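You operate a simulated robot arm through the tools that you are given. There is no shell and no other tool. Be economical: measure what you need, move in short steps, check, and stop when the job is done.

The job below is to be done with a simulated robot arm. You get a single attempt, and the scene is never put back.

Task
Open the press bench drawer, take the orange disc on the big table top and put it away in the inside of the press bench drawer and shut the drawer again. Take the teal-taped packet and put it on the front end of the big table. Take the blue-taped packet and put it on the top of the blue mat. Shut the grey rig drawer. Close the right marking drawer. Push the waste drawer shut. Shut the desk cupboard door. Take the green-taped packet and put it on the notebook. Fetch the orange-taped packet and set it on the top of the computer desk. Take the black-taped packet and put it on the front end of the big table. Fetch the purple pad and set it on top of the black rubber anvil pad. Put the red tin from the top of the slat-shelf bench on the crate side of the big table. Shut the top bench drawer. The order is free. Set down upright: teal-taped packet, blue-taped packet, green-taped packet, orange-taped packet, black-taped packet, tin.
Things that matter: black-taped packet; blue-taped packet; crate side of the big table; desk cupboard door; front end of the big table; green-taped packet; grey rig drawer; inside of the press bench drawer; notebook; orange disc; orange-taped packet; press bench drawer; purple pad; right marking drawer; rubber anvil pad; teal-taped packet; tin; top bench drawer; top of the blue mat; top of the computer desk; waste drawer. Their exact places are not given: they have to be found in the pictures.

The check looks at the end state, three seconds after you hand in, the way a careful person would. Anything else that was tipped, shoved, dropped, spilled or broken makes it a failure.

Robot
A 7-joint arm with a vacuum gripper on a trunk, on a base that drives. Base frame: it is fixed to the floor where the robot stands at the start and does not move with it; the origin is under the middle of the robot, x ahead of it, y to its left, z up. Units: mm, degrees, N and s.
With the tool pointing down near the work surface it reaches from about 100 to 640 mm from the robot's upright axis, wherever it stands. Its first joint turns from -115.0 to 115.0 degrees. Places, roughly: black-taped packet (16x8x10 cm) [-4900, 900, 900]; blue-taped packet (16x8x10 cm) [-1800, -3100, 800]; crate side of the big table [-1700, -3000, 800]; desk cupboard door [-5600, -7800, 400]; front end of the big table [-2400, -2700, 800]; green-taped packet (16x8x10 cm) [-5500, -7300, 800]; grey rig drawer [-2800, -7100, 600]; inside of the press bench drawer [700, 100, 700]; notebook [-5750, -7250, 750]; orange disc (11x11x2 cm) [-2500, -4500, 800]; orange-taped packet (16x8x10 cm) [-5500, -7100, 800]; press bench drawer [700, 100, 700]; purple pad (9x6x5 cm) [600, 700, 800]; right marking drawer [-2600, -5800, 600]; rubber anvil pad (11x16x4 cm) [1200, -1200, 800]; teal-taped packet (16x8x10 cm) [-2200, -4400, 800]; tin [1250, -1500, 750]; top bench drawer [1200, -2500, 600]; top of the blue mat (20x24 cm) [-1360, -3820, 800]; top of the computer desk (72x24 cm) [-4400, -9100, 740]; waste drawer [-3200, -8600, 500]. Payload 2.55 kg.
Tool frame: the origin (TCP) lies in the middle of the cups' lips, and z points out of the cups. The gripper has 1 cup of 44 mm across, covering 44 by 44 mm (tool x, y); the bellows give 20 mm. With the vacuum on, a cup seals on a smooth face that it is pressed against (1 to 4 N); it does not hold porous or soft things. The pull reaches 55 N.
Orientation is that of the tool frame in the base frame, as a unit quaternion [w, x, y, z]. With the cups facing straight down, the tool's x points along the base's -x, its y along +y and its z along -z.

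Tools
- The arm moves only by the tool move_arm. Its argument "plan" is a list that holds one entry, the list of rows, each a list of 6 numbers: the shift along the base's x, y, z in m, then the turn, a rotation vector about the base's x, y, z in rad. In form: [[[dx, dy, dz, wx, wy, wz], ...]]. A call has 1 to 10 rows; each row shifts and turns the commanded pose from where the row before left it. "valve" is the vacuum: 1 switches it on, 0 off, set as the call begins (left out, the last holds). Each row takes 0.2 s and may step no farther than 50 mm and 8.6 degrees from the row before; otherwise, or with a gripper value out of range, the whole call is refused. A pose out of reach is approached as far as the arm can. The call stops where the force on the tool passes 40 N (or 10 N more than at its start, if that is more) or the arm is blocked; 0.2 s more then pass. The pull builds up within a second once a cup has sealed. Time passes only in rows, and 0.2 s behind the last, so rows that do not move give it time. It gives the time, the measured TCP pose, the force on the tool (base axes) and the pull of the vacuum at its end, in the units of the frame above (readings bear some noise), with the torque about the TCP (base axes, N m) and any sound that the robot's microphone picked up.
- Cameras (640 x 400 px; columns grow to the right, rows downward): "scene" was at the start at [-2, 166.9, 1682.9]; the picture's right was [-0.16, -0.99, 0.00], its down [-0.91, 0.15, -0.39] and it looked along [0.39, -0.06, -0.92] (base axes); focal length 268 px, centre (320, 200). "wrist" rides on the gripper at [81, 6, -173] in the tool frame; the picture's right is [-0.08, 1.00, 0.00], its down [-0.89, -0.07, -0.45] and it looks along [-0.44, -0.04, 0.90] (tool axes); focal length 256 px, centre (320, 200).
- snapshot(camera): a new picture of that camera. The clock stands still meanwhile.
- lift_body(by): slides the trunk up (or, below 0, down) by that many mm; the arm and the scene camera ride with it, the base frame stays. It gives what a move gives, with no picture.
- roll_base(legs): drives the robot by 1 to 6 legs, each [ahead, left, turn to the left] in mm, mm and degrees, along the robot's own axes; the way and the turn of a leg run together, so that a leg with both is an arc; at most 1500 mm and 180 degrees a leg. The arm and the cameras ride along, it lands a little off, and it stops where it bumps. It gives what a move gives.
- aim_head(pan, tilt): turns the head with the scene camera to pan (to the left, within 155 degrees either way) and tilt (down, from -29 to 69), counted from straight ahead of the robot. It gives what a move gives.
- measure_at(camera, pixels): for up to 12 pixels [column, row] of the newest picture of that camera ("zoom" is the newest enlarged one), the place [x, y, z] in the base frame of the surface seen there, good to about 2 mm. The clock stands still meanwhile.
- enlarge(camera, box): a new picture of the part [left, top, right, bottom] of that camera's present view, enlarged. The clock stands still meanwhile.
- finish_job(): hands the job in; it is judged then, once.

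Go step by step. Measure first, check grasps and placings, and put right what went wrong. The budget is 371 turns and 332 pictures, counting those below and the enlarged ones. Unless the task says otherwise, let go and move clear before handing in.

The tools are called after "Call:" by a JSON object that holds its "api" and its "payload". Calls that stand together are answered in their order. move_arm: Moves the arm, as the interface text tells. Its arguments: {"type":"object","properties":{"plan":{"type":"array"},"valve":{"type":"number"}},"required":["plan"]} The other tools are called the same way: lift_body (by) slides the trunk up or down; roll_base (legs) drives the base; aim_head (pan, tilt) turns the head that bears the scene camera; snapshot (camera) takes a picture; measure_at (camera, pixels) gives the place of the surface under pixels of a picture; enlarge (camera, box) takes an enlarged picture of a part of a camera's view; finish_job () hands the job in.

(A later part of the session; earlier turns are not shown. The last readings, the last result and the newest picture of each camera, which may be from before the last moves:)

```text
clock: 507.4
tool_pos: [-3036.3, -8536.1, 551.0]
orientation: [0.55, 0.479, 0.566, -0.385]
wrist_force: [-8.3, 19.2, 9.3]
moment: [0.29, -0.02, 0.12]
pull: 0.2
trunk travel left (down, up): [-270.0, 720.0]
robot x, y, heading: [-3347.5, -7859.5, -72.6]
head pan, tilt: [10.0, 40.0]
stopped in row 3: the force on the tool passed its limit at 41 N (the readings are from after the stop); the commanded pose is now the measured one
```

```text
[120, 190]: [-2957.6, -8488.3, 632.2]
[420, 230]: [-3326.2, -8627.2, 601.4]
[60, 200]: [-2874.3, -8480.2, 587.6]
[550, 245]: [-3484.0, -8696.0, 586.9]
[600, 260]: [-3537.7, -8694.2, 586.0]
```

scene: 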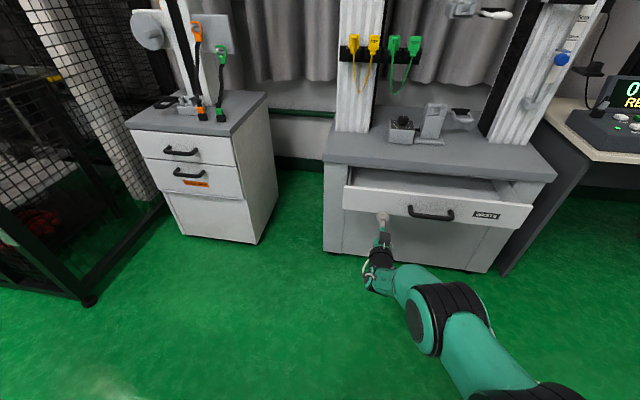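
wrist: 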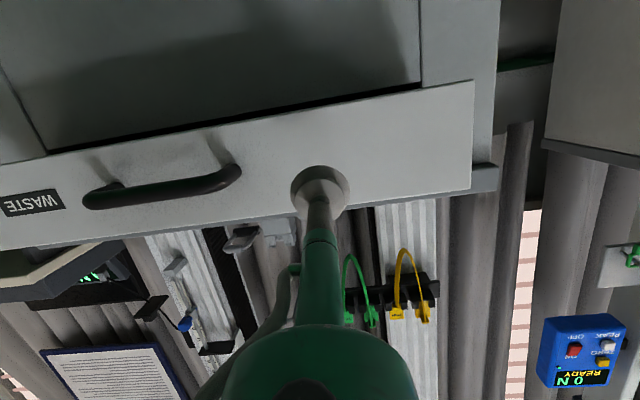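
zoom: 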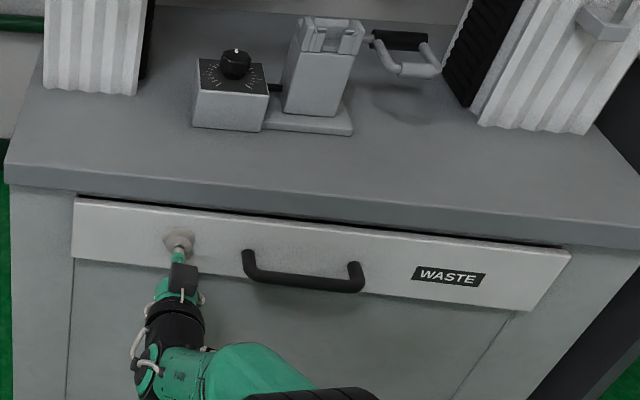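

The waste drawer is shut at its stop. Back off, raise, and look towards the desk.

Call:
{"api": "roll_base", "payload": {"legs": [[-250, 0, 0]]}}

Call:
{"api": "lift_body", "payload": {"by": 400}}

Call:
{"api": "move_arm", "payload": {"plan": [[[-0.008, 0.024, 0.01, 0.135, 0.0467, 0], [-0.008, 0.024, 0.01, 0.135, 0.0467, 0], [-0.008, 0.024, 0.01, 0.135, 0.0467, 0], [-0.008, 0.024, 0.01, 0.135, 0.0467, 0], [-0.008, 0.024, 0.01, 0.135, 0.0467, 0], [-0.008, 0.024, 0.01, 0.135, 0.0467, 0], [-0.008, 0.024, 0.01, 0.135, 0.0467, 0], [-0.008, 0.024, 0.01, 0.135, 0.0467, 0], [-0.008, 0.024, 0, 0.135, 0.0467, 0], [-0.008, 0.024, 0, 0.135, 0.0467, 0]]]}}

Call:
{"api": "aim_head", "payload": {"pan": -95, "tilt": 30}}

Call:
{"api": "snapshot", "payload": {"camera": "scene"}}

```text
clock: 509.2
tool_pos: [-3106.1, -8299.4, 549.0]
orientation: [0.55, 0.477, 0.569, -0.383]
wrist_force: [0.1, -0.1, 0.2]
moment: [0.01, 0.0, 0.02]
pull: 0.2
trunk travel left (down, up): [-270.0, 720.0]
robot x, y, heading: [-3426.2, -7623.8, -71.6]
head pan, tilt: [10.0, 40.0]
```

```text
clock: 513.0
tool_pos: [-3106.0, -8300.5, 948.5]
orientation: [0.55, 0.478, 0.569, -0.383]
wrist_force: [0.2, 0.6, 0.1]
moment: [-0.02, 0.02, 0.02]
pull: 0.0
trunk travel left (down, up): [-670.0, 320.0]
robot x, y, heading: [-3425.2, -7623.1, -72.1]
head pan, tilt: [10.0, 40.0]
```

```text
clock: 515.2
tool_pos: [-3193.6, -8055.7, 999.1]
orientation: [0.011, 0.619, 0.784, -0.046]
wrist_force: [-1.1, 0.2, 0.0]
moment: [-0.01, -0.01, -0.02]
pull: 0.0
out of reach, approached as far as the arm can: row 10
trunk travel left (down, up): [-670.0, 320.0]
robot x, y, heading: [-3425.7, -7622.2, -72.0]
head pan, tilt: [10.0, 40.0]
```

```text
clock: 517.0
tool_pos: [-3193.3, -8056.7, 999.2]
orientation: [0.012, 0.619, 0.784, -0.047]
wrist_force: [0.5, 0.2, -0.1]
moment: [0.01, 0.0, 0.01]
pull: 0.1
trunk travel left (down, up): [-670.0, 320.0]
robot x, y, heading: [-3422.7, -7620.9, -72.2]
head pan, tilt: [-95.0, 30.0]
```

```text
220 pictures are left
```

scene: 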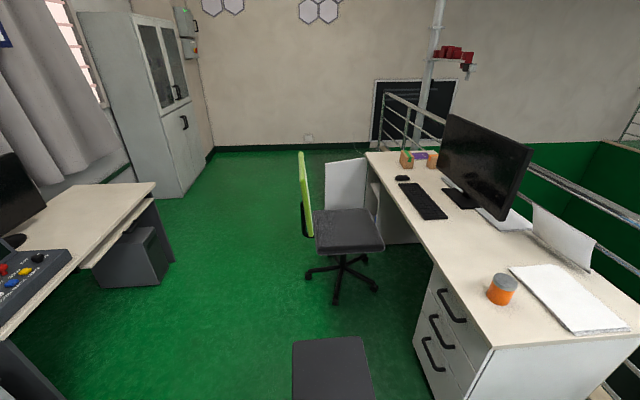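

The open cupboard door (345,185) is behind the chair; packets at (405–435,158). Enlarging.

Call:
{"api": "enlarge", "payload": {"camera": "scene", "box": [290, 130, 470, 290]}}

Call:
{"api": "measure_at", "payload": {"camera": "zoom", "pixels": [[130, 120], [255, 100], [130, 250], [265, 210], [410, 100], [430, 95], [500, 110], [330, 240], [480, 220], [45, 80], [60, 340], [300, 180]]}}

```text
2.50 times, centred on (380, 210) of scene
```

zoom: 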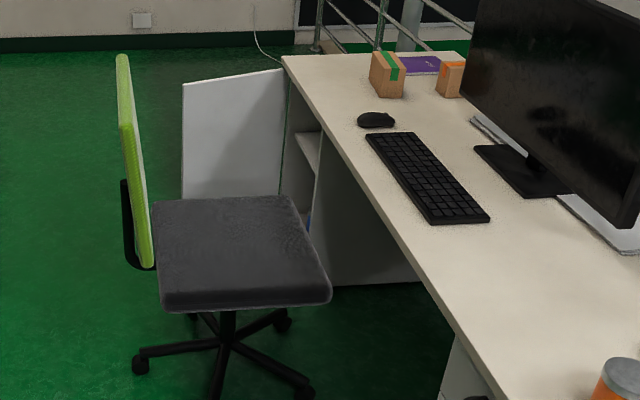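

```text
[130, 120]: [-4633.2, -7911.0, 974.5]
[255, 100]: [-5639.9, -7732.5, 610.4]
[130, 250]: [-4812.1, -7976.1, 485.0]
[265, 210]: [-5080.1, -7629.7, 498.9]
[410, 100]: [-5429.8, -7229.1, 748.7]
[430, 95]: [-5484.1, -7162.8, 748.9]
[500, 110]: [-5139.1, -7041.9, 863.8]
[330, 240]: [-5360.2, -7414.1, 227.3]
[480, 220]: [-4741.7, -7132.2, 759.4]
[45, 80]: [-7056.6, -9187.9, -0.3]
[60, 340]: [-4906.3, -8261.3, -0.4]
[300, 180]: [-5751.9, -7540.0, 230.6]
```

Call:
{"api": "measure_at", "payload": {"camera": "zoom", "pixels": [[287, 62], [350, 180], [186, 88], [186, 190], [280, 75], [395, 55], [465, 62], [240, 150], [390, 80], [420, 65], [458, 80], [210, 375]]}}

Call:
{"api": "measure_at", "payload": {"camera": "scene", "pixels": [[155, 183], [172, 262], [335, 300], [308, 273], [377, 285], [210, 155], [90, 265], [400, 370], [350, 380], [120, 240]]}}

```text
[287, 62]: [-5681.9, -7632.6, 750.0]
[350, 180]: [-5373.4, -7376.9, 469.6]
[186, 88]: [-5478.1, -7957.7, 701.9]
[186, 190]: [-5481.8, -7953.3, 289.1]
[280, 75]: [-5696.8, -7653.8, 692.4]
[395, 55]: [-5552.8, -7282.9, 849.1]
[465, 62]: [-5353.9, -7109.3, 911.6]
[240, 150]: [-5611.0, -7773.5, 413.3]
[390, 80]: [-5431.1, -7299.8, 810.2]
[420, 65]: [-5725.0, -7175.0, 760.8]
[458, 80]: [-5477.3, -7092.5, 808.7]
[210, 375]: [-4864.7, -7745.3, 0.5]
```

```text
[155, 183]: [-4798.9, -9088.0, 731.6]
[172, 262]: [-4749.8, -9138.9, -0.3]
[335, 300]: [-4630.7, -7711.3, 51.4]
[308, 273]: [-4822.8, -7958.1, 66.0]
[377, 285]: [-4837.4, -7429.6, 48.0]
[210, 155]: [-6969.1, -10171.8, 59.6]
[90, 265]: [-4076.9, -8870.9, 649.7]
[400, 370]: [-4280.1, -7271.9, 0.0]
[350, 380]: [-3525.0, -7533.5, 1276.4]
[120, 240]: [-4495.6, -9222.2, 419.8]
```

Door hinge at (-5697,-7650), free edge (-5478,-7957), open ~72°. It must be pushed from the far side. I drive through the aisle past the chair (axis at m≈6650).

Call:
{"api": "roll_base", "payload": {"legs": [[0, 0, -90], [0, 420, 0], [1160, 0, 0], [1160, 0, 0]]}}

Call:
{"api": "aim_head", "payload": {"pan": -60, "tilt": 45}}

Call:
{"api": "snapshot", "payload": {"camera": "scene"}}

```text
clock: 534.4
tool_pos: [-5928.5, -8960.2, 999.0]
orientation: [-0.025, 0.992, 0.115, -0.041]
wrist_force: [1.2, 0.9, -0.7]
moment: [-0.03, -0.03, -0.02]
pull: 0.1
trunk travel left (down, up): [-670.0, 320.0]
robot x, y, heading: [-5490.8, -8733.6, -162.6]
head pan, tilt: [-95.0, 30.0]
```

```text
clock: 535.5
tool_pos: [-5927.4, -8959.9, 998.9]
orientation: [-0.025, 0.992, 0.115, -0.043]
wrist_force: [-0.5, 1.2, -0.5]
moment: [0.01, 0.01, 0.04]
pull: 0.1
trunk travel left (down, up): [-670.0, 320.0]
robot x, y, heading: [-5492.4, -8732.8, -162.4]
head pan, tilt: [-60.0, 45.0]
```

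```text
218 pictures are left
```

scene: 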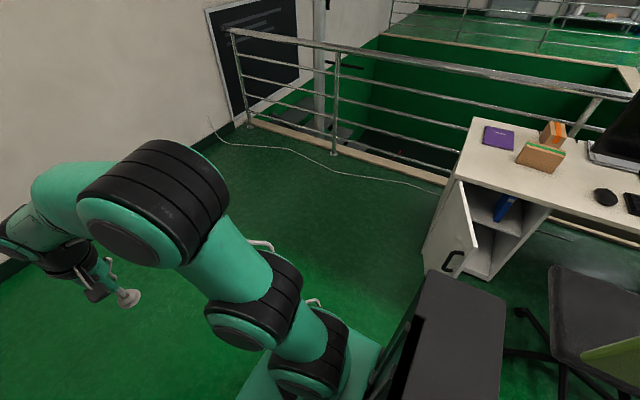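

I see the door's outer face with its handle at (450,262). Measuring door and curb.

Call:
{"api": "measure_at", "payload": {"camera": "scene", "pixels": [[460, 184], [475, 242], [446, 262], [432, 225], [437, 187], [335, 155], [248, 125], [500, 138], [541, 158], [552, 135], [465, 235], [470, 275]]}}

Call:
{"api": "enlarge", "payload": {"camera": "scene", "box": [400, 110, 600, 290]}}

```text
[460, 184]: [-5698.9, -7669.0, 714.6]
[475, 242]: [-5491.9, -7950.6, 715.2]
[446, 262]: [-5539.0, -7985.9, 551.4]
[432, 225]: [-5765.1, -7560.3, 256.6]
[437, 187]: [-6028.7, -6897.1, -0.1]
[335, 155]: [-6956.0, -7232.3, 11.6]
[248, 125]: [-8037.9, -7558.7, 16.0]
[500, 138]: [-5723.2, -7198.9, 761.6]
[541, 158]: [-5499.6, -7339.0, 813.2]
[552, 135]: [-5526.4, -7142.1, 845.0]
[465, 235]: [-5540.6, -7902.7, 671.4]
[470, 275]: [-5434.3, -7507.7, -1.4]
```

```text
2.22 times, centred on (500, 200) of scene
```

zoom: 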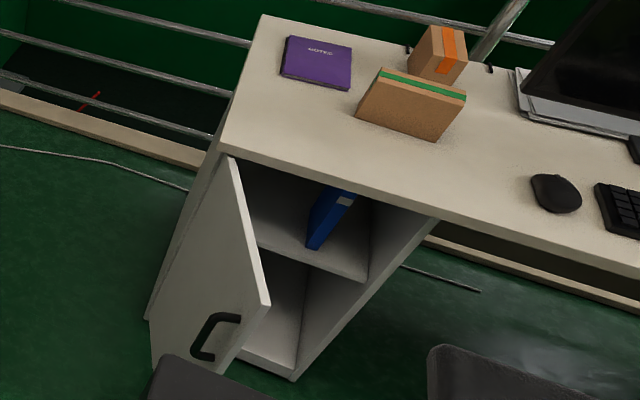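

I level the tool, then turn to face ~60° and take the stand at (-5750,-8110).

Call:
{"api": "move_arm", "payload": {"plan": [[[0.02, 0.01, 0, -0.04, -0.087, 0], [0.04, 0.015, 0, 0, 0, 0], [0.04, 0.015, 0, 0, 0, 0], [0.04, 0.015, 0, 0, 0, 0], [0, 0, 0, 0, 0, 0]]]}}

Call:
{"api": "roll_base", "payload": {"legs": [[0, 0, -137.6], [0, 535, 0], [380, 0, 0]]}}

Call:
{"api": "aim_head", "payload": {"pan": 10, "tilt": 50}}

Call:
{"api": "snapshot", "payload": {"camera": "scene"}}

```text
clock: 536.6
tool_pos: [-5782.2, -8903.0, 985.7]
orientation: [0.0, 0.993, 0.114, -0.002]
wrist_force: [-0.4, -0.7, -0.5]
moment: [0.0, -0.02, 0.01]
pull: 0.0
out of reach, approached as far as the arm can: row 1
trunk travel left (down, up): [-670.0, 320.0]
robot x, y, heading: [-5493.2, -8734.9, -162.7]
head pan, tilt: [-60.0, 45.0]
```

```text
clock: 547.3
tool_pos: [-5707.2, -7826.3, 986.5]
orientation: [0.002, -0.481, 0.877, 0.001]
wrist_force: [0.1, 0.6, 0.3]
moment: [-0.04, 0.0, 0.01]
pull: 0.1
trunk travel left (down, up): [-670.0, 320.0]
robot x, y, heading: [-5796.3, -8154.7, 62.1]
head pan, tilt: [-60.0, 45.0]
```

```text
clock: 548.7
tool_pos: [-5708.1, -7826.3, 986.3]
orientation: [0.002, -0.482, 0.876, 0.0]
wrist_force: [-0.6, 0.2, 0.6]
moment: [-0.01, 0.0, -0.01]
pull: 0.1
trunk travel left (down, up): [-670.0, 320.0]
robot x, y, heading: [-5794.7, -8151.5, 62.0]
head pan, tilt: [10.0, 50.0]
```

```text
216 pictures are left
```

scene: 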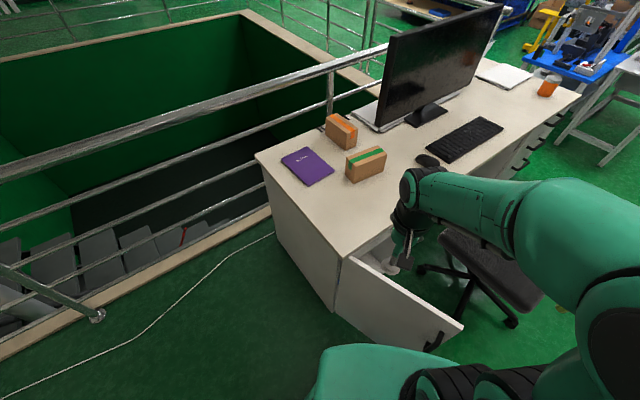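

Tool is outside the door's face. I move to the start of the arc (-5615,-7918) and lower to z≈640.

Call:
{"api": "move_arm", "payload": {"plan": [[[0.031, -0.0307, 0, 0, 0, 0], [0.031, -0.0307, 0, 0, 0, 0], [0.031, -0.0307, 0, 0, 0, 0], [0, 0, -0.04, 0, 0, 0], [0, 0, -0.04, 0, 0, 0], [0, 0, 0, 0, 0, 0]]]}}

Call:
{"api": "lift_body", "payload": {"by": -260}}

Call:
{"api": "snapshot", "payload": {"camera": "scene"}}

Call:
{"api": "snapshot", "payload": {"camera": "wrist"}}

```text
clock: 550.1
tool_pos: [-5611.2, -7917.2, 910.2]
orientation: [0.001, -0.482, 0.876, 0.001]
wrist_force: [0.0, -0.2, 0.2]
moment: [0.04, 0.01, -0.02]
pull: 0.0
trunk travel left (down, up): [-670.0, 320.0]
robot x, y, heading: [-5794.9, -8153.6, 61.9]
head pan, tilt: [10.0, 50.0]
```

```text
clock: 552.8
tool_pos: [-5610.7, -7916.6, 649.4]
orientation: [0.001, -0.482, 0.876, 0.0]
wrist_force: [1.0, -0.2, 0.1]
moment: [0.01, 0.02, -0.01]
pull: 0.0
trunk travel left (down, up): [-410.0, 580.0]
robot x, y, heading: [-5795.6, -8155.6, 61.9]
head pan, tilt: [10.0, 50.0]
```

```text
215 pictures are left
```

scene: 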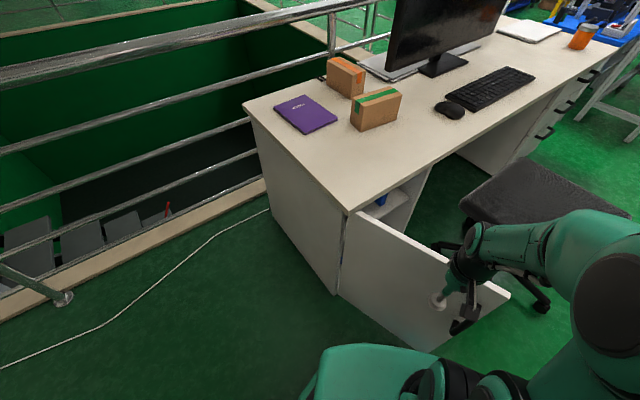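

```text
214 pictures are left
```

wrist: 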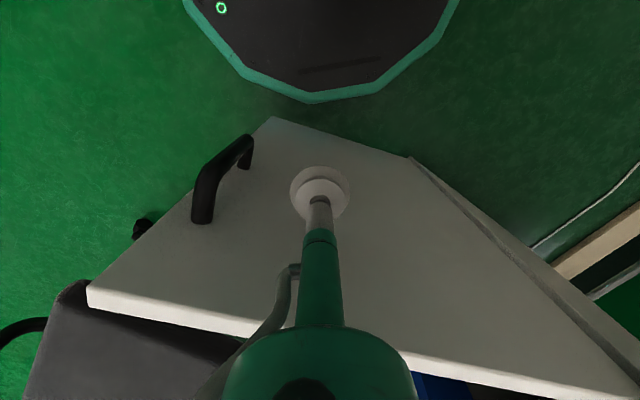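

The finger stands on the hinge side of the handle. I sweep it along an arc around the hinge.

Call:
{"api": "move_arm", "payload": {"plan": [[[0.02, 0.016, 0, 0, 0, 0], [0.02, 0.016, 0, 0, 0, 0], [0.0312, 0.0218, 0, 0, 0, 0], [0.0285, 0.0274, 0, 0, 0, 0], [0.0239, 0.0313, 0, 0, 0, 0], [0, 0, 0, 0, 0, 0]]]}}

Call:
{"api": "snapshot", "payload": {"camera": "scene"}}

```text
clock: 554.2
tool_pos: [-5490.5, -7802.3, 651.7]
orientation: [0.002, -0.481, 0.876, 0.001]
wrist_force: [0.3, 0.3, 0.2]
moment: [0.01, 0.02, -0.02]
pull: 0.0
trunk travel left (down, up): [-410.0, 580.0]
robot x, y, heading: [-5792.1, -8152.6, 62.0]
head pan, tilt: [10.0, 50.0]
```

```text
213 pictures are left
```

scene: 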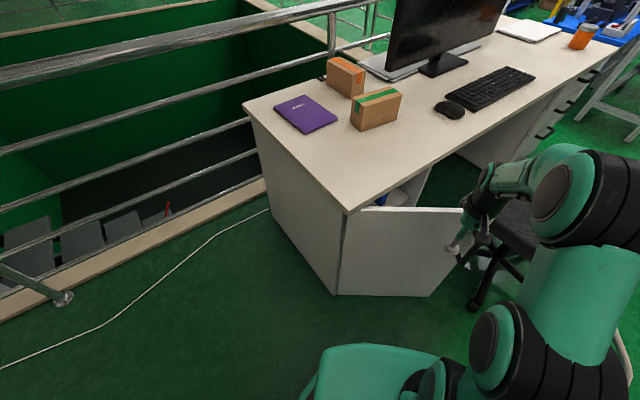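

The door swings in. Continue the arc.

Call:
{"api": "move_arm", "payload": {"plan": [[[0.0186, 0.0347, 0, 0, 0, 0], [0.0129, 0.0373, 0, 0, 0, 0], [0.007, 0.0388, 0, 0, 0, 0], [0, 0, 0, 0, 0, 0]]]}}

Call:
{"api": "snapshot", "payload": {"camera": "scene"}}

Call:
{"api": "snapshot", "payload": {"camera": "wrist"}}

```text
clock: 555.2
tool_pos: [-5452.5, -7694.1, 650.2]
orientation: [0.001, -0.482, 0.876, 0.001]
wrist_force: [0.6, 0.0, -0.5]
moment: [-0.03, -0.03, -0.06]
pull: 0.1
trunk travel left (down, up): [-410.0, 580.0]
robot x, y, heading: [-5794.0, -8152.7, 62.0]
head pan, tilt: [10.0, 50.0]
```

```text
212 pictures are left
```

scene: 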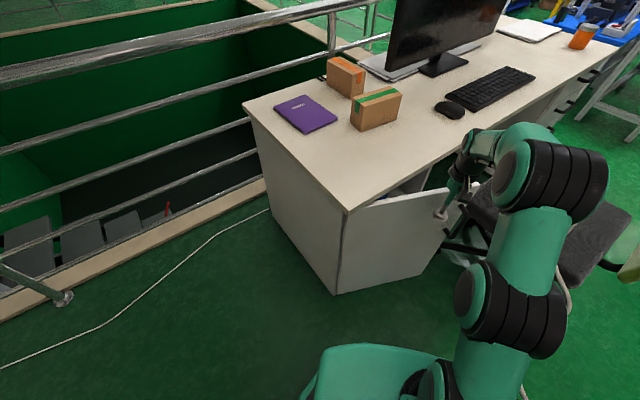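

```text
211 pictures are left
```

wrist: 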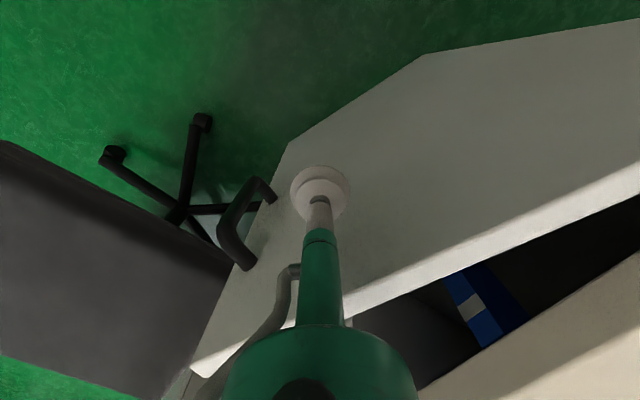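

Call:
{"api": "move_arm", "payload": {"plan": [[[0.0008, 0.0394, 0, 0, 0, 0], [-0.002, 0.02, 0, 0, 0, 0], [0, 0, 0, 0, 0, 0]]]}}

Call:
{"api": "snapshot", "payload": {"camera": "wrist"}}

Call:
{"api": "snapshot", "payload": {"camera": "scene"}}

```text
clock: 556.0
tool_pos: [-5467.1, -7664.7, 634.2]
orientation: [0.001, -0.482, 0.876, 0.001]
wrist_force: [0.5, -0.1, -0.2]
moment: [-0.01, -0.01, -0.03]
pull: 0.1
out of reach, approached as far as the arm can: row 1, 2
trunk travel left (down, up): [-410.0, 580.0]
robot x, y, heading: [-5794.9, -8152.7, 62.2]
head pan, tilt: [10.0, 50.0]
```

```text
210 pictures are left
```

wrist: 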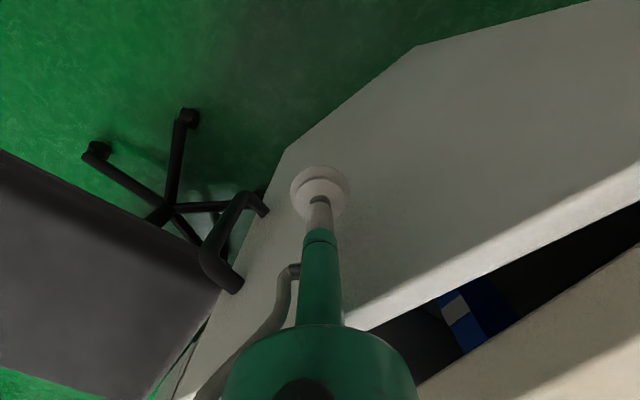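

```text
209 pictures are left
```

scene: 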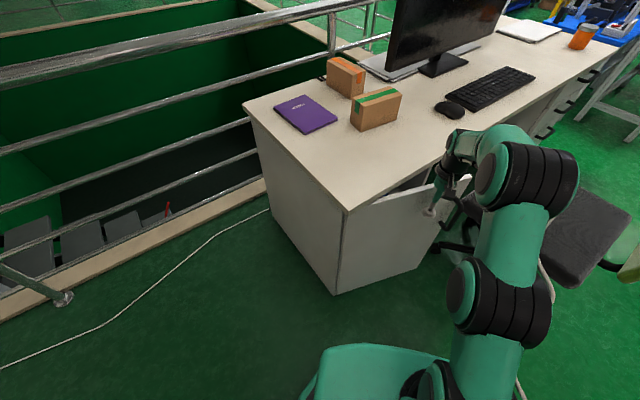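

The arm is at full reach; I move the base (+y) so the finger keeps pushing.

Call:
{"api": "roll_base", "payload": {"legs": [[48, 26, 0]]}}

Call:
{"api": "snapshot", "payload": {"camera": "wrist"}}

```text
clock: 557.0
tool_pos: [-5468.5, -7610.8, 634.4]
orientation: [0.002, -0.483, 0.876, 0.001]
wrist_force: [0.2, -0.1, 0.6]
moment: [0.0, 0.03, -0.04]
pull: 0.1
trunk travel left (down, up): [-410.0, 580.0]
robot x, y, heading: [-5796.8, -8098.2, 62.3]
head pan, tilt: [10.0, 50.0]
```

```text
208 pictures are left
```

wrist: 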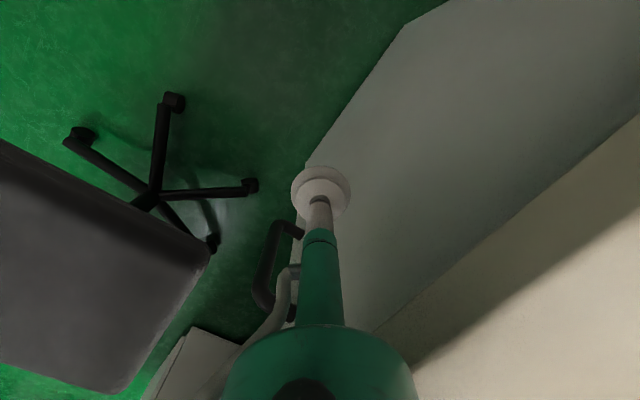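

Call:
{"api": "enlarge", "payload": {"camera": "scene", "box": [240, 120, 480, 300]}}

Call:
{"api": "measure_at", "payload": {"camera": "zoom", "pixels": [[300, 240], [480, 175], [290, 300], [380, 260], [280, 225], [500, 115], [460, 210], [430, 150]]}}

```text
2.22 times, centred on (360, 210) of scene
```

zoom: 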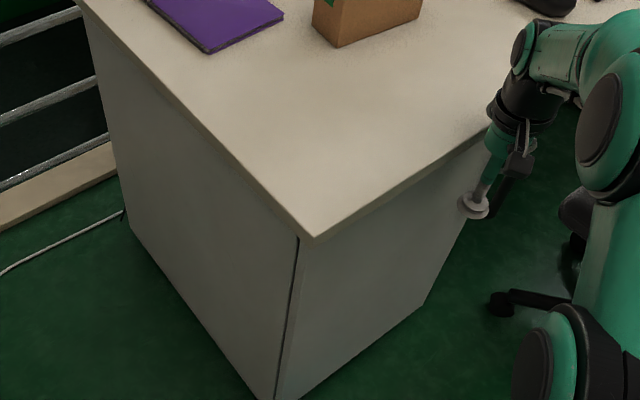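

```text
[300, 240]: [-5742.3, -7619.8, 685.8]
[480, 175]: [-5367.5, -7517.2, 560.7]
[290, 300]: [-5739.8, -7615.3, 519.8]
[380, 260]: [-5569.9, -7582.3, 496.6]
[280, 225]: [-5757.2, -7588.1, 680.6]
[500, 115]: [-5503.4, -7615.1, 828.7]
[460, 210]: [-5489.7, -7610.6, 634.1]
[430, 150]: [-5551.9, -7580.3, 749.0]
```

The door face is parallel to the desk (m≈5538 at both ends), i.e. shut under the top's overhang. I retreat and take a closer look at it.

Call:
{"api": "roll_base", "payload": {"legs": [[-300, 0, 0]]}}

Call:
{"api": "lift_body", "payload": {"by": 260}}

Call:
{"api": "aim_head", "payload": {"pan": -5, "tilt": 40}}

Call:
{"api": "snapshot", "payload": {"camera": "scene"}}

```text
clock: 559.0
tool_pos: [-5610.3, -7871.5, 633.6]
orientation: [0.001, -0.485, 0.874, 0.001]
wrist_force: [0.6, -0.3, -0.1]
moment: [0.02, 0.02, 0.02]
pull: 0.0
trunk travel left (down, up): [-410.0, 580.0]
robot x, y, heading: [-5928.2, -8359.1, 62.6]
head pan, tilt: [10.0, 50.0]
```

```text
clock: 561.6
tool_pos: [-5609.4, -7869.3, 894.7]
orientation: [0.002, -0.486, 0.874, 0.001]
wrist_force: [0.2, 0.3, -0.3]
moment: [-0.03, 0.01, 0.01]
pull: 0.0
trunk travel left (down, up): [-670.0, 320.0]
robot x, y, heading: [-5934.3, -8362.8, 62.3]
head pan, tilt: [10.0, 50.0]
```

```text
clock: 562.4
tool_pos: [-5610.0, -7870.8, 893.1]
orientation: [0.002, -0.485, 0.875, 0.0]
wrist_force: [-0.1, -0.2, 0.6]
moment: [0.02, 0.0, 0.0]
pull: 0.0
trunk travel left (down, up): [-670.0, 320.0]
robot x, y, heading: [-5933.1, -8360.5, 63.0]
head pan, tilt: [-5.0, 40.0]
```

```text
206 pictures are left
```

scene: 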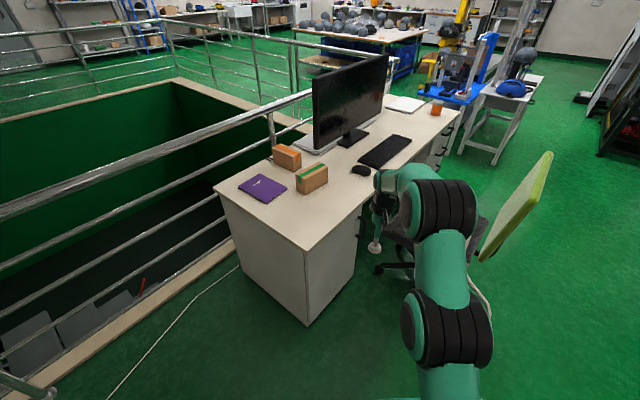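

Call:
{"api": "enlarge", "payload": {"camera": "scene", "box": [290, 180, 400, 330]}}

Call:
{"api": "measure_at", "payload": {"camera": "zoom", "pixels": [[110, 200], [180, 150], [245, 110], [100, 300], [200, 220], [90, 200], [235, 200]]}}

Call:
{"api": "measure_at", "payload": {"camera": "scene", "pixels": [[545, 160], [490, 250], [380, 270], [262, 188], [310, 178], [287, 157]]}}

```text
2.67 times, centred on (345, 255) of scene
```

zoom: 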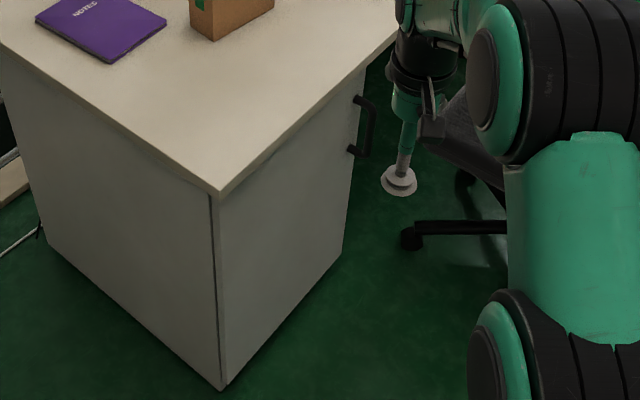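

```text
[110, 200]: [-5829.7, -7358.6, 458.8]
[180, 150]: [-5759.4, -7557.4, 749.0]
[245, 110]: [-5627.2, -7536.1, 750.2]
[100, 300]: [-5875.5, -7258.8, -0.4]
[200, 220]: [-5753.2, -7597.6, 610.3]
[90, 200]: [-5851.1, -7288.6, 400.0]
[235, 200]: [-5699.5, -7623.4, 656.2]
```

```text
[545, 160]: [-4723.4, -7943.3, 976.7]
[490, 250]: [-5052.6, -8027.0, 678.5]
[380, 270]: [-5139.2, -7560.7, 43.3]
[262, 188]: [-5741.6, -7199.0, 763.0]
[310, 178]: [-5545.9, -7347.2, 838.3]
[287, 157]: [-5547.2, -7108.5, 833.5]
```

The door is shut. Now the packets on the desk; measuring green, orange, notebook and desk end precisely.

Call:
{"api": "enlarge", "payload": {"camera": "scene", "box": [200, 130, 360, 240]}}

Call:
{"api": "measure_at", "payload": {"camera": "zoom", "pixels": [[410, 150], [500, 140], [455, 143], [300, 75], [385, 75], [340, 75], [160, 215], [245, 175], [335, 195], [245, 245], [60, 225], [350, 400]]}}

```text
3.64 times, centred on (280, 185) of scene
```

zoom: 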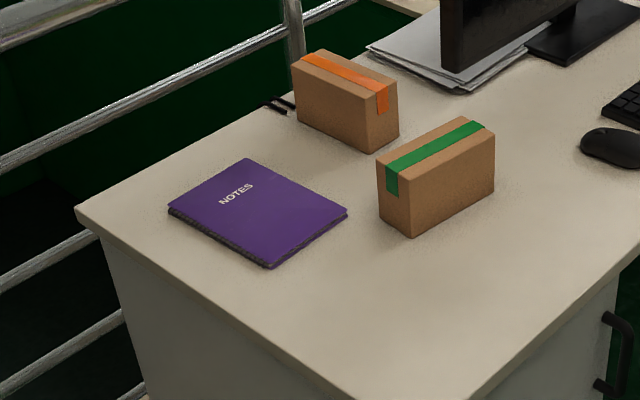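

```text
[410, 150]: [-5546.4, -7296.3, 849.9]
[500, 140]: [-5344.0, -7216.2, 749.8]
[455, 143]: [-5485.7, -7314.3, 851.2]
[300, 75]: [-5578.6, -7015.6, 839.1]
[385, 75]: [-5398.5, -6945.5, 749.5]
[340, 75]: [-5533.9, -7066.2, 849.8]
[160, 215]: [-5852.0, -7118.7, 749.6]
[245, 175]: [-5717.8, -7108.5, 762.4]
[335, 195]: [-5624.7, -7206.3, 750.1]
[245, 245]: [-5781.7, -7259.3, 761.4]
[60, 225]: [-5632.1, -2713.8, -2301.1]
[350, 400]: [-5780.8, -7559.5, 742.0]
```

Green ≈(-5515,-7303), orange ≈(-5530,-7070), notebook ≈(-5735,-7190), desk end at c≈7800. I'll stand at the desk's far end; first retract and raise the arm.

Call:
{"api": "move_arm", "payload": {"plan": [[[-0.0265, -0.04, 0, 0, 0, 0], [-0.0265, -0.04, 0, 0, 0, 0], [-0.0265, -0.04, 0, 0, 0, 0], [-0.0265, -0.04, 0, 0, 0, 0], [-0.0265, -0.04, 0, 0, 0, 0], [0, 0, 0, 0, 0, 0]]]}}

Call:
{"api": "lift_body", "payload": {"by": 190}}

Call:
{"api": "roll_base", "payload": {"legs": [[0, 0, -45.4], [0, 700, 0]]}}

Call:
{"api": "aim_head", "payload": {"pan": 10, "tilt": 60}}

Call:
{"api": "snapshot", "payload": {"camera": "scene"}}

Call:
{"api": "snapshot", "payload": {"camera": "wrist"}}

```text
clock: 563.8
tool_pos: [-5739.5, -8068.9, 892.3]
orientation: [0.001, -0.486, 0.874, 0.001]
wrist_force: [0.8, -0.4, 0.3]
moment: [0.02, 0.02, 0.0]
pull: 0.0
trunk travel left (down, up): [-670.0, 320.0]
robot x, y, heading: [-5931.7, -8362.8, 62.5]
head pan, tilt: [-5.0, 40.0]
```

```text
clock: 565.9
tool_pos: [-5741.0, -8068.3, 1083.1]
orientation: [0.002, -0.486, 0.874, 0.001]
wrist_force: [-0.4, -0.5, 0.2]
moment: [-0.02, 0.0, 0.03]
pull: 0.1
trunk travel left (down, up): [-860.0, 130.0]
robot x, y, heading: [-5931.4, -8362.6, 62.9]
head pan, tilt: [-5.0, 40.0]
```

```text
clock: 571.9
tool_pos: [-5793.9, -7616.1, 1082.9]
orientation: [0.002, -0.104, 0.995, 0.0]
wrist_force: [-0.2, 0.3, 0.9]
moment: [-0.03, -0.01, -0.05]
pull: 0.1
trunk travel left (down, up): [-860.0, 130.0]
robot x, y, heading: [-6134.7, -7680.9, 16.3]
head pan, tilt: [-5.0, 40.0]
```

```text
clock: 572.7
tool_pos: [-5793.0, -7616.4, 1082.0]
orientation: [0.001, -0.103, 0.995, 0.001]
wrist_force: [-0.6, -0.3, -0.1]
moment: [0.0, 0.02, 0.0]
pull: 0.0
trunk travel left (down, up): [-860.0, 130.0]
robot x, y, heading: [-6135.5, -7682.8, 16.5]
head pan, tilt: [10.0, 60.0]
```

```text
203 pictures are left
```

scene: 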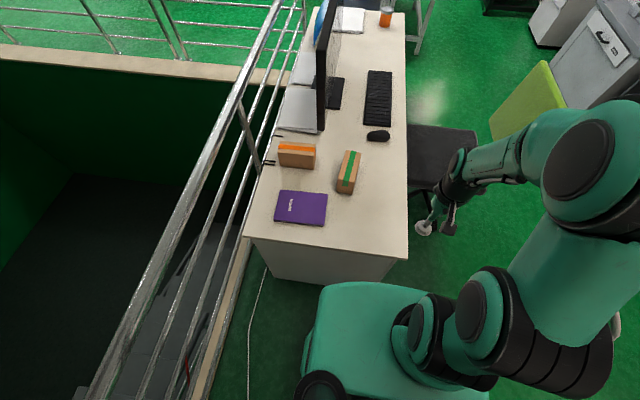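

```text
202 pictures are left
```

wrist: 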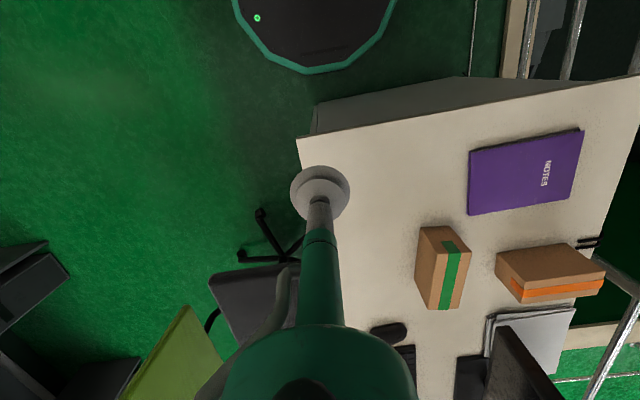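

Call:
{"api": "measure_at", "payload": {"camera": "wrist", "pixels": [[472, 152], [580, 134], [565, 203], [472, 211], [436, 244], [468, 255], [460, 306], [434, 306], [450, 275], [520, 298], [602, 288], [560, 290]]}}

Call:
{"api": "measure_at", "payload": {"camera": "scene", "pixels": [[275, 222], [325, 225], [328, 195], [280, 192], [345, 165], [350, 155], [297, 150], [312, 145], [280, 145], [246, 237], [408, 258], [215, 300]]}}

```text
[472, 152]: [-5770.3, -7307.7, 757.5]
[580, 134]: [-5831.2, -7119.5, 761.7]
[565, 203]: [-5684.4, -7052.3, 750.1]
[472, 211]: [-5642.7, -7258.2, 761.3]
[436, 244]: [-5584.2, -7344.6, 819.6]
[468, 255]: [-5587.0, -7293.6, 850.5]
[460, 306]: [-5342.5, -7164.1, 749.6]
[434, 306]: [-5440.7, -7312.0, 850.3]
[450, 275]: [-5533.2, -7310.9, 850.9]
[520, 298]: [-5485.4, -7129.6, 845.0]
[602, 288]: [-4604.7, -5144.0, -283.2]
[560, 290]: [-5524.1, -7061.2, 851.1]
```

```text
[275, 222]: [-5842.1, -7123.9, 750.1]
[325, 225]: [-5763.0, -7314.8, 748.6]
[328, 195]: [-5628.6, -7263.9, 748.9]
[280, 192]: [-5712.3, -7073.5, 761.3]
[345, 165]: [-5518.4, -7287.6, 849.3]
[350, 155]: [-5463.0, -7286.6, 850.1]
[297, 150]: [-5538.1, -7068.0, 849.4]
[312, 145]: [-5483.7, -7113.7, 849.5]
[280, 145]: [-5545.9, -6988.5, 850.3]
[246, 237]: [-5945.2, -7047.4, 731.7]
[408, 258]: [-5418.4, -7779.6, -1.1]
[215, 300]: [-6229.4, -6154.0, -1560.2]
```

Green centre ≈(-5515,-7302), notebook centre ≈(-5738,-7191, z 762). Driving left 260 and 85 ahead.

Call:
{"api": "roll_base", "payload": {"legs": [[0, 260, 1.0], [85, 0, 0]]}}

Call:
{"api": "snapshot", "payload": {"camera": "wrist"}}

```text
clock: 575.2
tool_pos: [-5784.7, -7340.8, 1081.4]
orientation: [0.002, -0.111, 0.994, 0.0]
wrist_force: [0.1, 0.1, -0.4]
moment: [-0.03, 0.01, 0.02]
pull: 0.0
trunk travel left (down, up): [-860.0, 130.0]
robot x, y, heading: [-6129.5, -7409.4, 17.5]
head pan, tilt: [10.0, 60.0]
```

```text
201 pictures are left
```

wrist: 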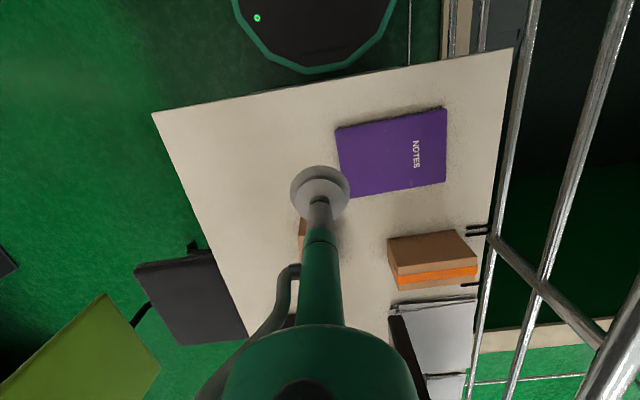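

Call:
{"api": "move_arm", "payload": {"plan": [[[0, 0, -0.0425, 0, 0, 0], [0, 0, -0.0425, 0, 0, 0], [0, 0, -0.0425, 0, 0, 0], [0, 0, -0.0425, 0, 0, 0], [0.045, 0.0065, 0, 0, 0, 0], [0.045, 0.0065, 0, 0, 0, 0], [0.045, 0.0065, 0, 0, 0, 0], [0.045, 0.0065, 0, 0, 0, 0], [0.045, 0.0065, 0, 0, 0, 0], [0.04, 0.0065, 0, 0, 0, 0]]]}}

Call:
{"api": "snapshot", "payload": {"camera": "wrist"}}

```text
clock: 577.4
tool_pos: [-5521.2, -7302.1, 910.5]
orientation: [0.001, -0.113, 0.994, 0.001]
wrist_force: [-0.1, 0.6, 0.4]
moment: [0.01, 0.01, -0.02]
pull: 0.1
trunk travel left (down, up): [-860.0, 130.0]
robot x, y, heading: [-6126.4, -7409.5, 17.3]
head pan, tilt: [10.0, 60.0]
```

```text
200 pictures are left
```

wrist: 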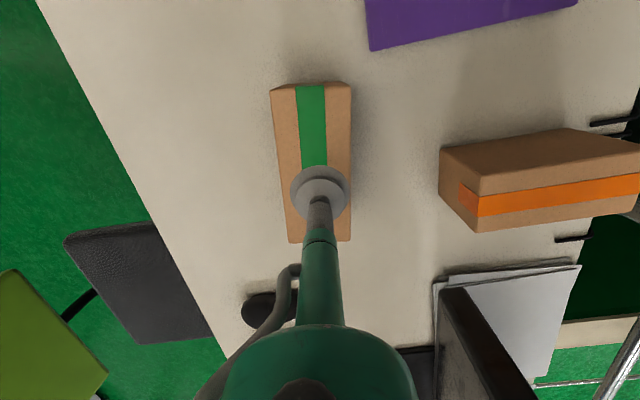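

Call:
{"api": "measure_at", "payload": {"camera": "wrist", "pixels": [[300, 90], [350, 88], [350, 236], [292, 238], [312, 110], [314, 160]]}}

```text
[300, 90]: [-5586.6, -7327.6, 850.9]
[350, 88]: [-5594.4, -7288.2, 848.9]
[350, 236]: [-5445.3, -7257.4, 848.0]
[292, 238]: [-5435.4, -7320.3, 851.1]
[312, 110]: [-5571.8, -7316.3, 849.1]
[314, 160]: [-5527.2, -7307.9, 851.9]
```

Call:
{"api": "move_arm", "payload": {"plan": [[[0.006, -0.002, -0.03, 0, 0, 0], [0, 0, -0.022, 0, 0, 0], [0, 0, -0.006, 0, 0, 0], [0, 0, -0.004, 0, 0, 0], [0, 0, -0.002, 0, 0, 0], [0, 0, 0, 0, 0, 0], [0, 0, 0, 0, 0, 0], [0, 0, 0, 0, 0, 0]]], "valve": 1}}

```text
clock: 579.2
tool_pos: [-5514.7, -7304.3, 848.7]
orientation: [0.002, -0.112, 0.994, 0.0]
wrist_force: [-1.8, 2.4, 4.0]
moment: [0.04, 0.13, -0.02]
pull: 55.0
trunk travel left (down, up): [-860.0, 130.0]
robot x, y, heading: [-6127.2, -7411.4, 17.4]
head pan, tilt: [10.0, 60.0]
```

Sealed. I lift, then carry it over the notebook while turning it -82° so that its long side matches the notebook's.

Call:
{"api": "move_arm", "payload": {"plan": [[[0, 0, 0.02, 0, 0, 0], [-0.005, 0, 0.035, 0, 0, 0], [-0.02, 0, 0.035, 0, 0, 0], [-0.02, 0.0, 0.035, 0, 0, 0], [-0.03, 0.019, 0, 0, 0, -0.1426], [-0.03, 0.019, 0, 0, 0, -0.1426], [-0.03, 0.019, 0, 0, 0, -0.1426], [-0.03, 0.019, 0, 0, 0, -0.1426], [-0.03, 0.019, 0, 0, 0, -0.1426], [-0.028, 0.018, 0, 0, 0, -0.1426]]]}}

Call:
{"api": "move_arm", "payload": {"plan": [[[0, 0, 0, 0, 0, -0.1426], [0, 0, 0, 0, 0, -0.1426], [0, 0, 0, 0, 0, -0.1426], [0, 0, 0, 0, 0, -0.1426], [0, 0, 0, 0, 0, 0]]]}}

Call:
{"api": "snapshot", "payload": {"camera": "wrist"}}

Call:
{"api": "snapshot", "payload": {"camera": "scene"}}

```text
clock: 581.4
tool_pos: [-5737.4, -7191.6, 972.7]
orientation: [0.002, 0.311, 0.95, 0.0]
wrist_force: [-0.2, -0.4, -3.4]
moment: [0.01, 0.01, -0.05]
pull: 55.0
trunk travel left (down, up): [-860.0, 130.0]
robot x, y, heading: [-6132.1, -7411.4, 17.4]
head pan, tilt: [10.0, 60.0]
```

```text
clock: 582.6
tool_pos: [-5736.7, -7191.8, 973.0]
orientation: [0.001, 0.566, 0.824, -0.001]
wrist_force: [-0.2, -0.1, -2.5]
moment: [0.04, -0.03, 0.05]
pull: 54.7
trunk travel left (down, up): [-860.0, 130.0]
robot x, y, heading: [-6128.5, -7408.7, 17.4]
head pan, tilt: [10.0, 60.0]
```

```text
199 pictures are left
```

wrist: 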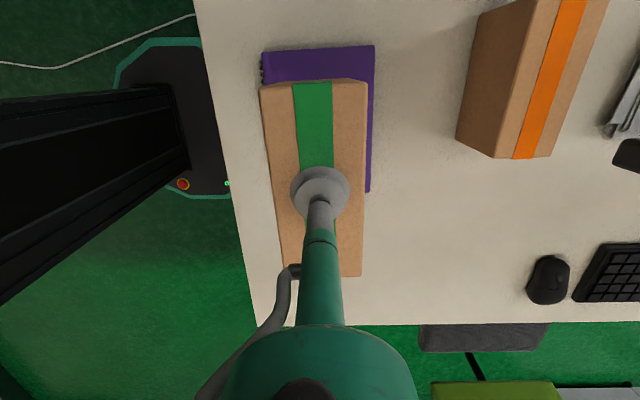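

```text
198 pictures are left
```

scene: 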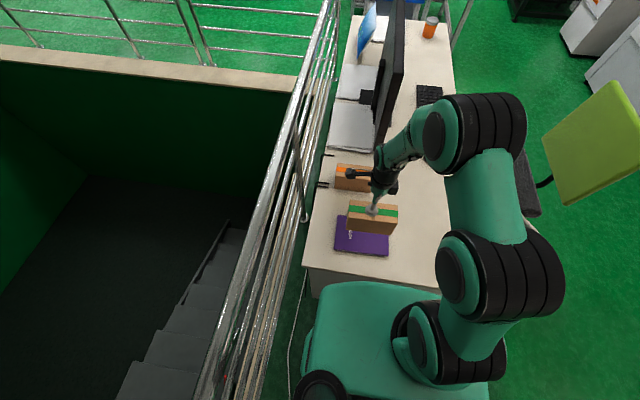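

Aligned with the notebook. Lowering.

Call:
{"api": "move_arm", "payload": {"plan": [[[0, 0, -0.045, 0, 0, 0], [0, 0, -0.045, 0, 0, 0], [0, 0, -0.014, 0, 0, 0], [0, 0, -0.005, 0, 0, 0], [0, 0, -0.003, 0, 0, 0], [0, 0, 0, 0, 0, 0]]]}}

```text
clock: 584.0
tool_pos: [-5736.5, -7192.6, 863.1]
orientation: [0.002, 0.564, 0.825, 0.0]
wrist_force: [0.0, -1.8, 11.6]
moment: [-0.09, 0.17, 0.02]
pull: 54.6
trunk travel left (down, up): [-860.0, 130.0]
robot x, y, heading: [-6128.0, -7411.4, 17.3]
head pan, tilt: [10.0, 60.0]
```

Contact. Release, rise and turn the wrist back half-way while checking.

Call:
{"api": "move_arm", "payload": {"plan": [[[0, 0, 0, 0, 0, 0], [0, 0, 0, 0, 0, 0], [0, 0, 0, 0, 0, 0], [0, 0, 0.01, 0, 0, 0], [0, 0, 0.03, 0, 0, 0], [0, 0, 0.045, 0, 0, 0], [0, 0, 0.045, 0, 0, 0], [0, 0, 0, 0, 0, 0.14], [0, 0, 0, 0, 0, 0.14]]], "valve": 0}}

Call:
{"api": "snapshot", "payload": {"camera": "wrist"}}

```text
clock: 586.0
tool_pos: [-5737.2, -7190.7, 992.4]
orientation: [0.001, 0.443, 0.896, -0.001]
wrist_force: [0.9, -0.5, -0.6]
moment: [0.01, 0.02, 0.0]
pull: 0.1
trunk travel left (down, up): [-860.0, 130.0]
robot x, y, heading: [-6127.8, -7407.8, 17.8]
head pan, tilt: [10.0, 60.0]
```

```text
197 pictures are left
```

wrist: 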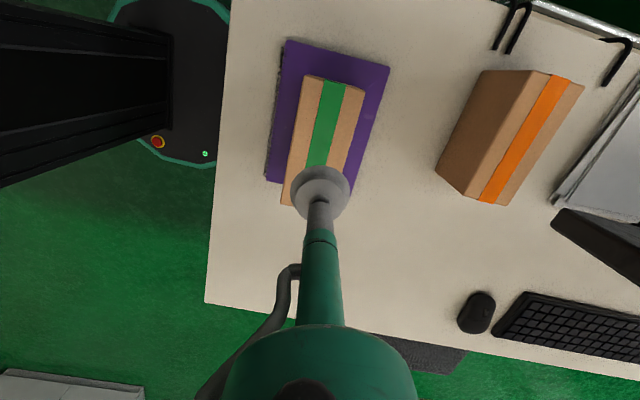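

Green lies on the notebook. Now measure the orange packet's top.

Call:
{"api": "measure_at", "payload": {"camera": "wrist", "pixels": [[545, 80], [580, 86], [503, 202], [472, 192], [530, 140], [540, 120], [505, 180]]}}

```text
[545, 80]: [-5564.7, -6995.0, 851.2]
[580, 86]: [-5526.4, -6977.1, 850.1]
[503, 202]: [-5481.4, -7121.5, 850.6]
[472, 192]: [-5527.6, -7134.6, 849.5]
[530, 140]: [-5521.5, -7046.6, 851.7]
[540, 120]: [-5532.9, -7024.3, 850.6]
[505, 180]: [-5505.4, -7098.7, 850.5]
```

Orange centre ≈(-5520,-7060): ~685 mm from the nearest stand, so a slight outward tool tilt may be needed. I turn the wrist back and shift the base left 100 mm.

Call:
{"api": "move_arm", "payload": {"plan": [[[0, 0, 0, 0, 0, 0.142], [0, 0, 0, 0, 0, 0.142], [0, 0, 0, 0, 0, 0.142], [0, 0, 0, 0, 0, 0.142], [0, 0, 0, 0, 0, 0.142], [0, 0, 0, 0, 0, 0.142], [0, 0, 0, 0, 0, 0.142], [0, 0, 0, 0, 0, 0.142], [0, 0, 0, 0, 0, 0]]]}}

Call:
{"api": "roll_base", "payload": {"legs": [[8, 110, 0]]}}

Call:
{"api": "snapshot", "payload": {"camera": "wrist"}}

```text
clock: 588.0
tool_pos: [-5736.7, -7190.0, 991.2]
orientation: [0.003, -0.109, 0.994, 0.0]
wrist_force: [0.0, 0.8, -0.2]
moment: [0.02, 0.03, -0.02]
pull: 0.1
trunk travel left (down, up): [-860.0, 130.0]
robot x, y, heading: [-6125.0, -7412.3, 17.6]
head pan, tilt: [10.0, 60.0]
```

```text
clock: 589.2
tool_pos: [-5763.7, -7080.9, 991.7]
orientation: [0.002, -0.109, 0.994, 0.0]
wrist_force: [0.5, -0.5, 0.7]
moment: [0.0, 0.02, 0.0]
pull: 0.0
trunk travel left (down, up): [-860.0, 130.0]
robot x, y, heading: [-6151.4, -7296.6, 17.6]
head pan, tilt: [10.0, 60.0]
```

```text
196 pictures are left
```

wrist: 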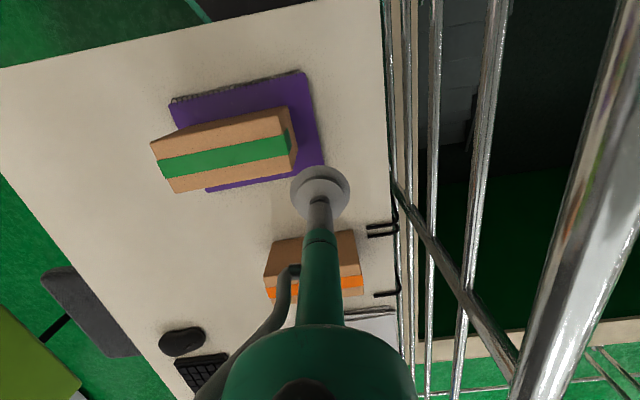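

Checking the railing's nearness: rail pixels (400,100),(435,150),(485,120),(560,330).

Call:
{"api": "measure_at", "payload": {"camera": "wrist", "pixels": [[392, 100], [404, 100], [432, 150], [485, 120], [580, 200], [450, 270], [380, 233], [275, 272], [362, 280]]}}

```text
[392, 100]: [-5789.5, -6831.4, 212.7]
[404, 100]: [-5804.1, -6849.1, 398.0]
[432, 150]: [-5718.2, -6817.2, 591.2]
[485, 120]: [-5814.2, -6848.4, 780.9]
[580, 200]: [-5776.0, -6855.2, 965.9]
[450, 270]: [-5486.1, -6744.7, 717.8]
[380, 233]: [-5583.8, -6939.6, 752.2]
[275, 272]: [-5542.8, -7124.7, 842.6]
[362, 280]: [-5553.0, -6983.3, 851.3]
```

Railing is 270 mm away from the tool line: fine. Moving out toward the orange packet to see the reach.

Call:
{"api": "move_arm", "payload": {"plan": [[[0.0407, 0.0035, -0.0153, 0, 0, 0], [0.0407, 0.0035, -0.0153, 0, 0, 0], [0.0407, 0.0035, -0.0153, 0, 0, 0], [0.0407, 0.0035, -0.0153, 0, 0, 0], [0.0407, 0.0035, -0.0153, 0, 0, 0], [0.0407, 0.0035, -0.0153, 0, 0, 0], [0, 0, 0, 0, 0, 0]]]}}

Call:
{"api": "snapshot", "payload": {"camera": "wrist"}}

```text
clock: 590.8
tool_pos: [-5543.2, -7063.6, 907.5]
orientation: [0.001, -0.109, 0.994, 0.001]
wrist_force: [-0.2, -0.4, -0.6]
moment: [0.03, -0.02, -0.02]
pull: 0.0
out of reach, approached as far as the arm can: row 6
trunk travel left (down, up): [-860.0, 130.0]
robot x, y, heading: [-6151.4, -7300.8, 17.6]
head pan, tilt: [10.0, 60.0]
```

```text
195 pictures are left
```

wrist: 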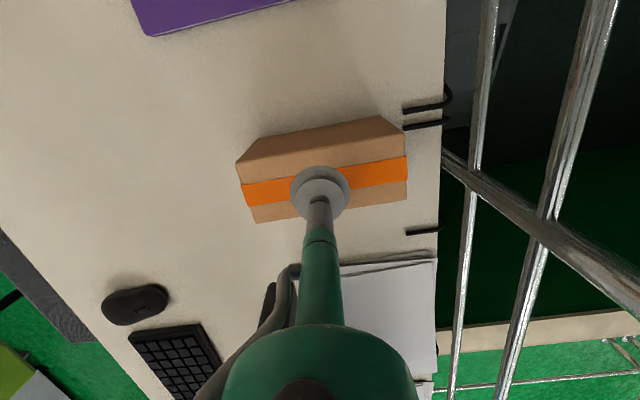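

Reach is 653 mm here, nearly there. Measuring the top exactly.

Call:
{"api": "measure_at", "payload": {"camera": "wrist", "pixels": [[245, 183], [405, 160], [405, 198], [256, 220], [270, 192], [380, 172]]}}

```text
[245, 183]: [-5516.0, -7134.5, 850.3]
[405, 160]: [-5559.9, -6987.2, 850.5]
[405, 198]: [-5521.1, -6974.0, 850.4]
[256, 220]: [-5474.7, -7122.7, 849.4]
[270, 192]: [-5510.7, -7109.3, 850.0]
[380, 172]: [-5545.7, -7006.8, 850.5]
```

Tape centre is ≈(-5528,-7058); only 16 mm further. I lower and extend with vacuum on.

Call:
{"api": "move_arm", "payload": {"plan": [[[0, 0, -0.03, 0, 0, 0], [0.008, 0.003, -0.01, 0, 0, 0], [0.008, 0.003, 0, 0, 0, 0], [0, 0, 0, 0, 0, 0]]], "valve": 1}}

```text
clock: 591.8
tool_pos: [-5540.0, -7063.8, 874.6]
orientation: [0.001, -0.109, 0.994, 0.0]
wrist_force: [0.7, -0.3, -0.5]
moment: [0.02, 0.02, -0.01]
pull: 0.1
out of reach, approached as far as the arm can: row 2, 3
trunk travel left (down, up): [-860.0, 130.0]
robot x, y, heading: [-6154.1, -7300.3, 17.1]
head pan, tilt: [10.0, 60.0]
```

12 mm off centre is fine (cup still fully on top). Descend.

Call:
{"api": "move_arm", "payload": {"plan": [[[0, 0, -0.014, 0, 0, 0], [0, 0, -0.006, 0, 0, 0], [0, 0, -0.004, 0, 0, 0], [0, 0, -0.003, 0, 0, 0], [0, 0, 0, 0, 0, 0], [0, 0, 0, 0, 0, 0], [0, 0, 0, 0, 0, 0]]]}}

```text
clock: 593.4
tool_pos: [-5541.7, -7063.6, 846.6]
orientation: [0.002, -0.109, 0.994, 0.0]
wrist_force: [1.3, -0.8, 1.5]
moment: [0.0, -0.01, -0.02]
pull: 0.0
trunk travel left (down, up): [-860.0, 130.0]
robot x, y, heading: [-6155.1, -7298.7, 17.8]
head pan, tilt: [10.0, 60.0]
```

Call:
{"api": "move_arm", "payload": {"plan": [[[0, 0, -0.003, 0, 0, 0], [0, 0, 0, 0, 0, 0], [0, 0, 0, 0, 0, 0], [0, 0, 0, 0, 0, 0], [0, 0, 0, 0, 0, 0]]]}}

```text
clock: 594.6
tool_pos: [-5542.6, -7063.2, 842.3]
orientation: [0.003, -0.11, 0.994, 0.002]
wrist_force: [0.3, 0.9, 1.3]
moment: [-0.01, 0.04, -0.02]
pull: 0.0
out of reach, approached as far as the arm can: row 1
trunk travel left (down, up): [-860.0, 130.0]
robot x, y, heading: [-6153.3, -7302.2, 17.7]
head pan, tilt: [10.0, 60.0]
```

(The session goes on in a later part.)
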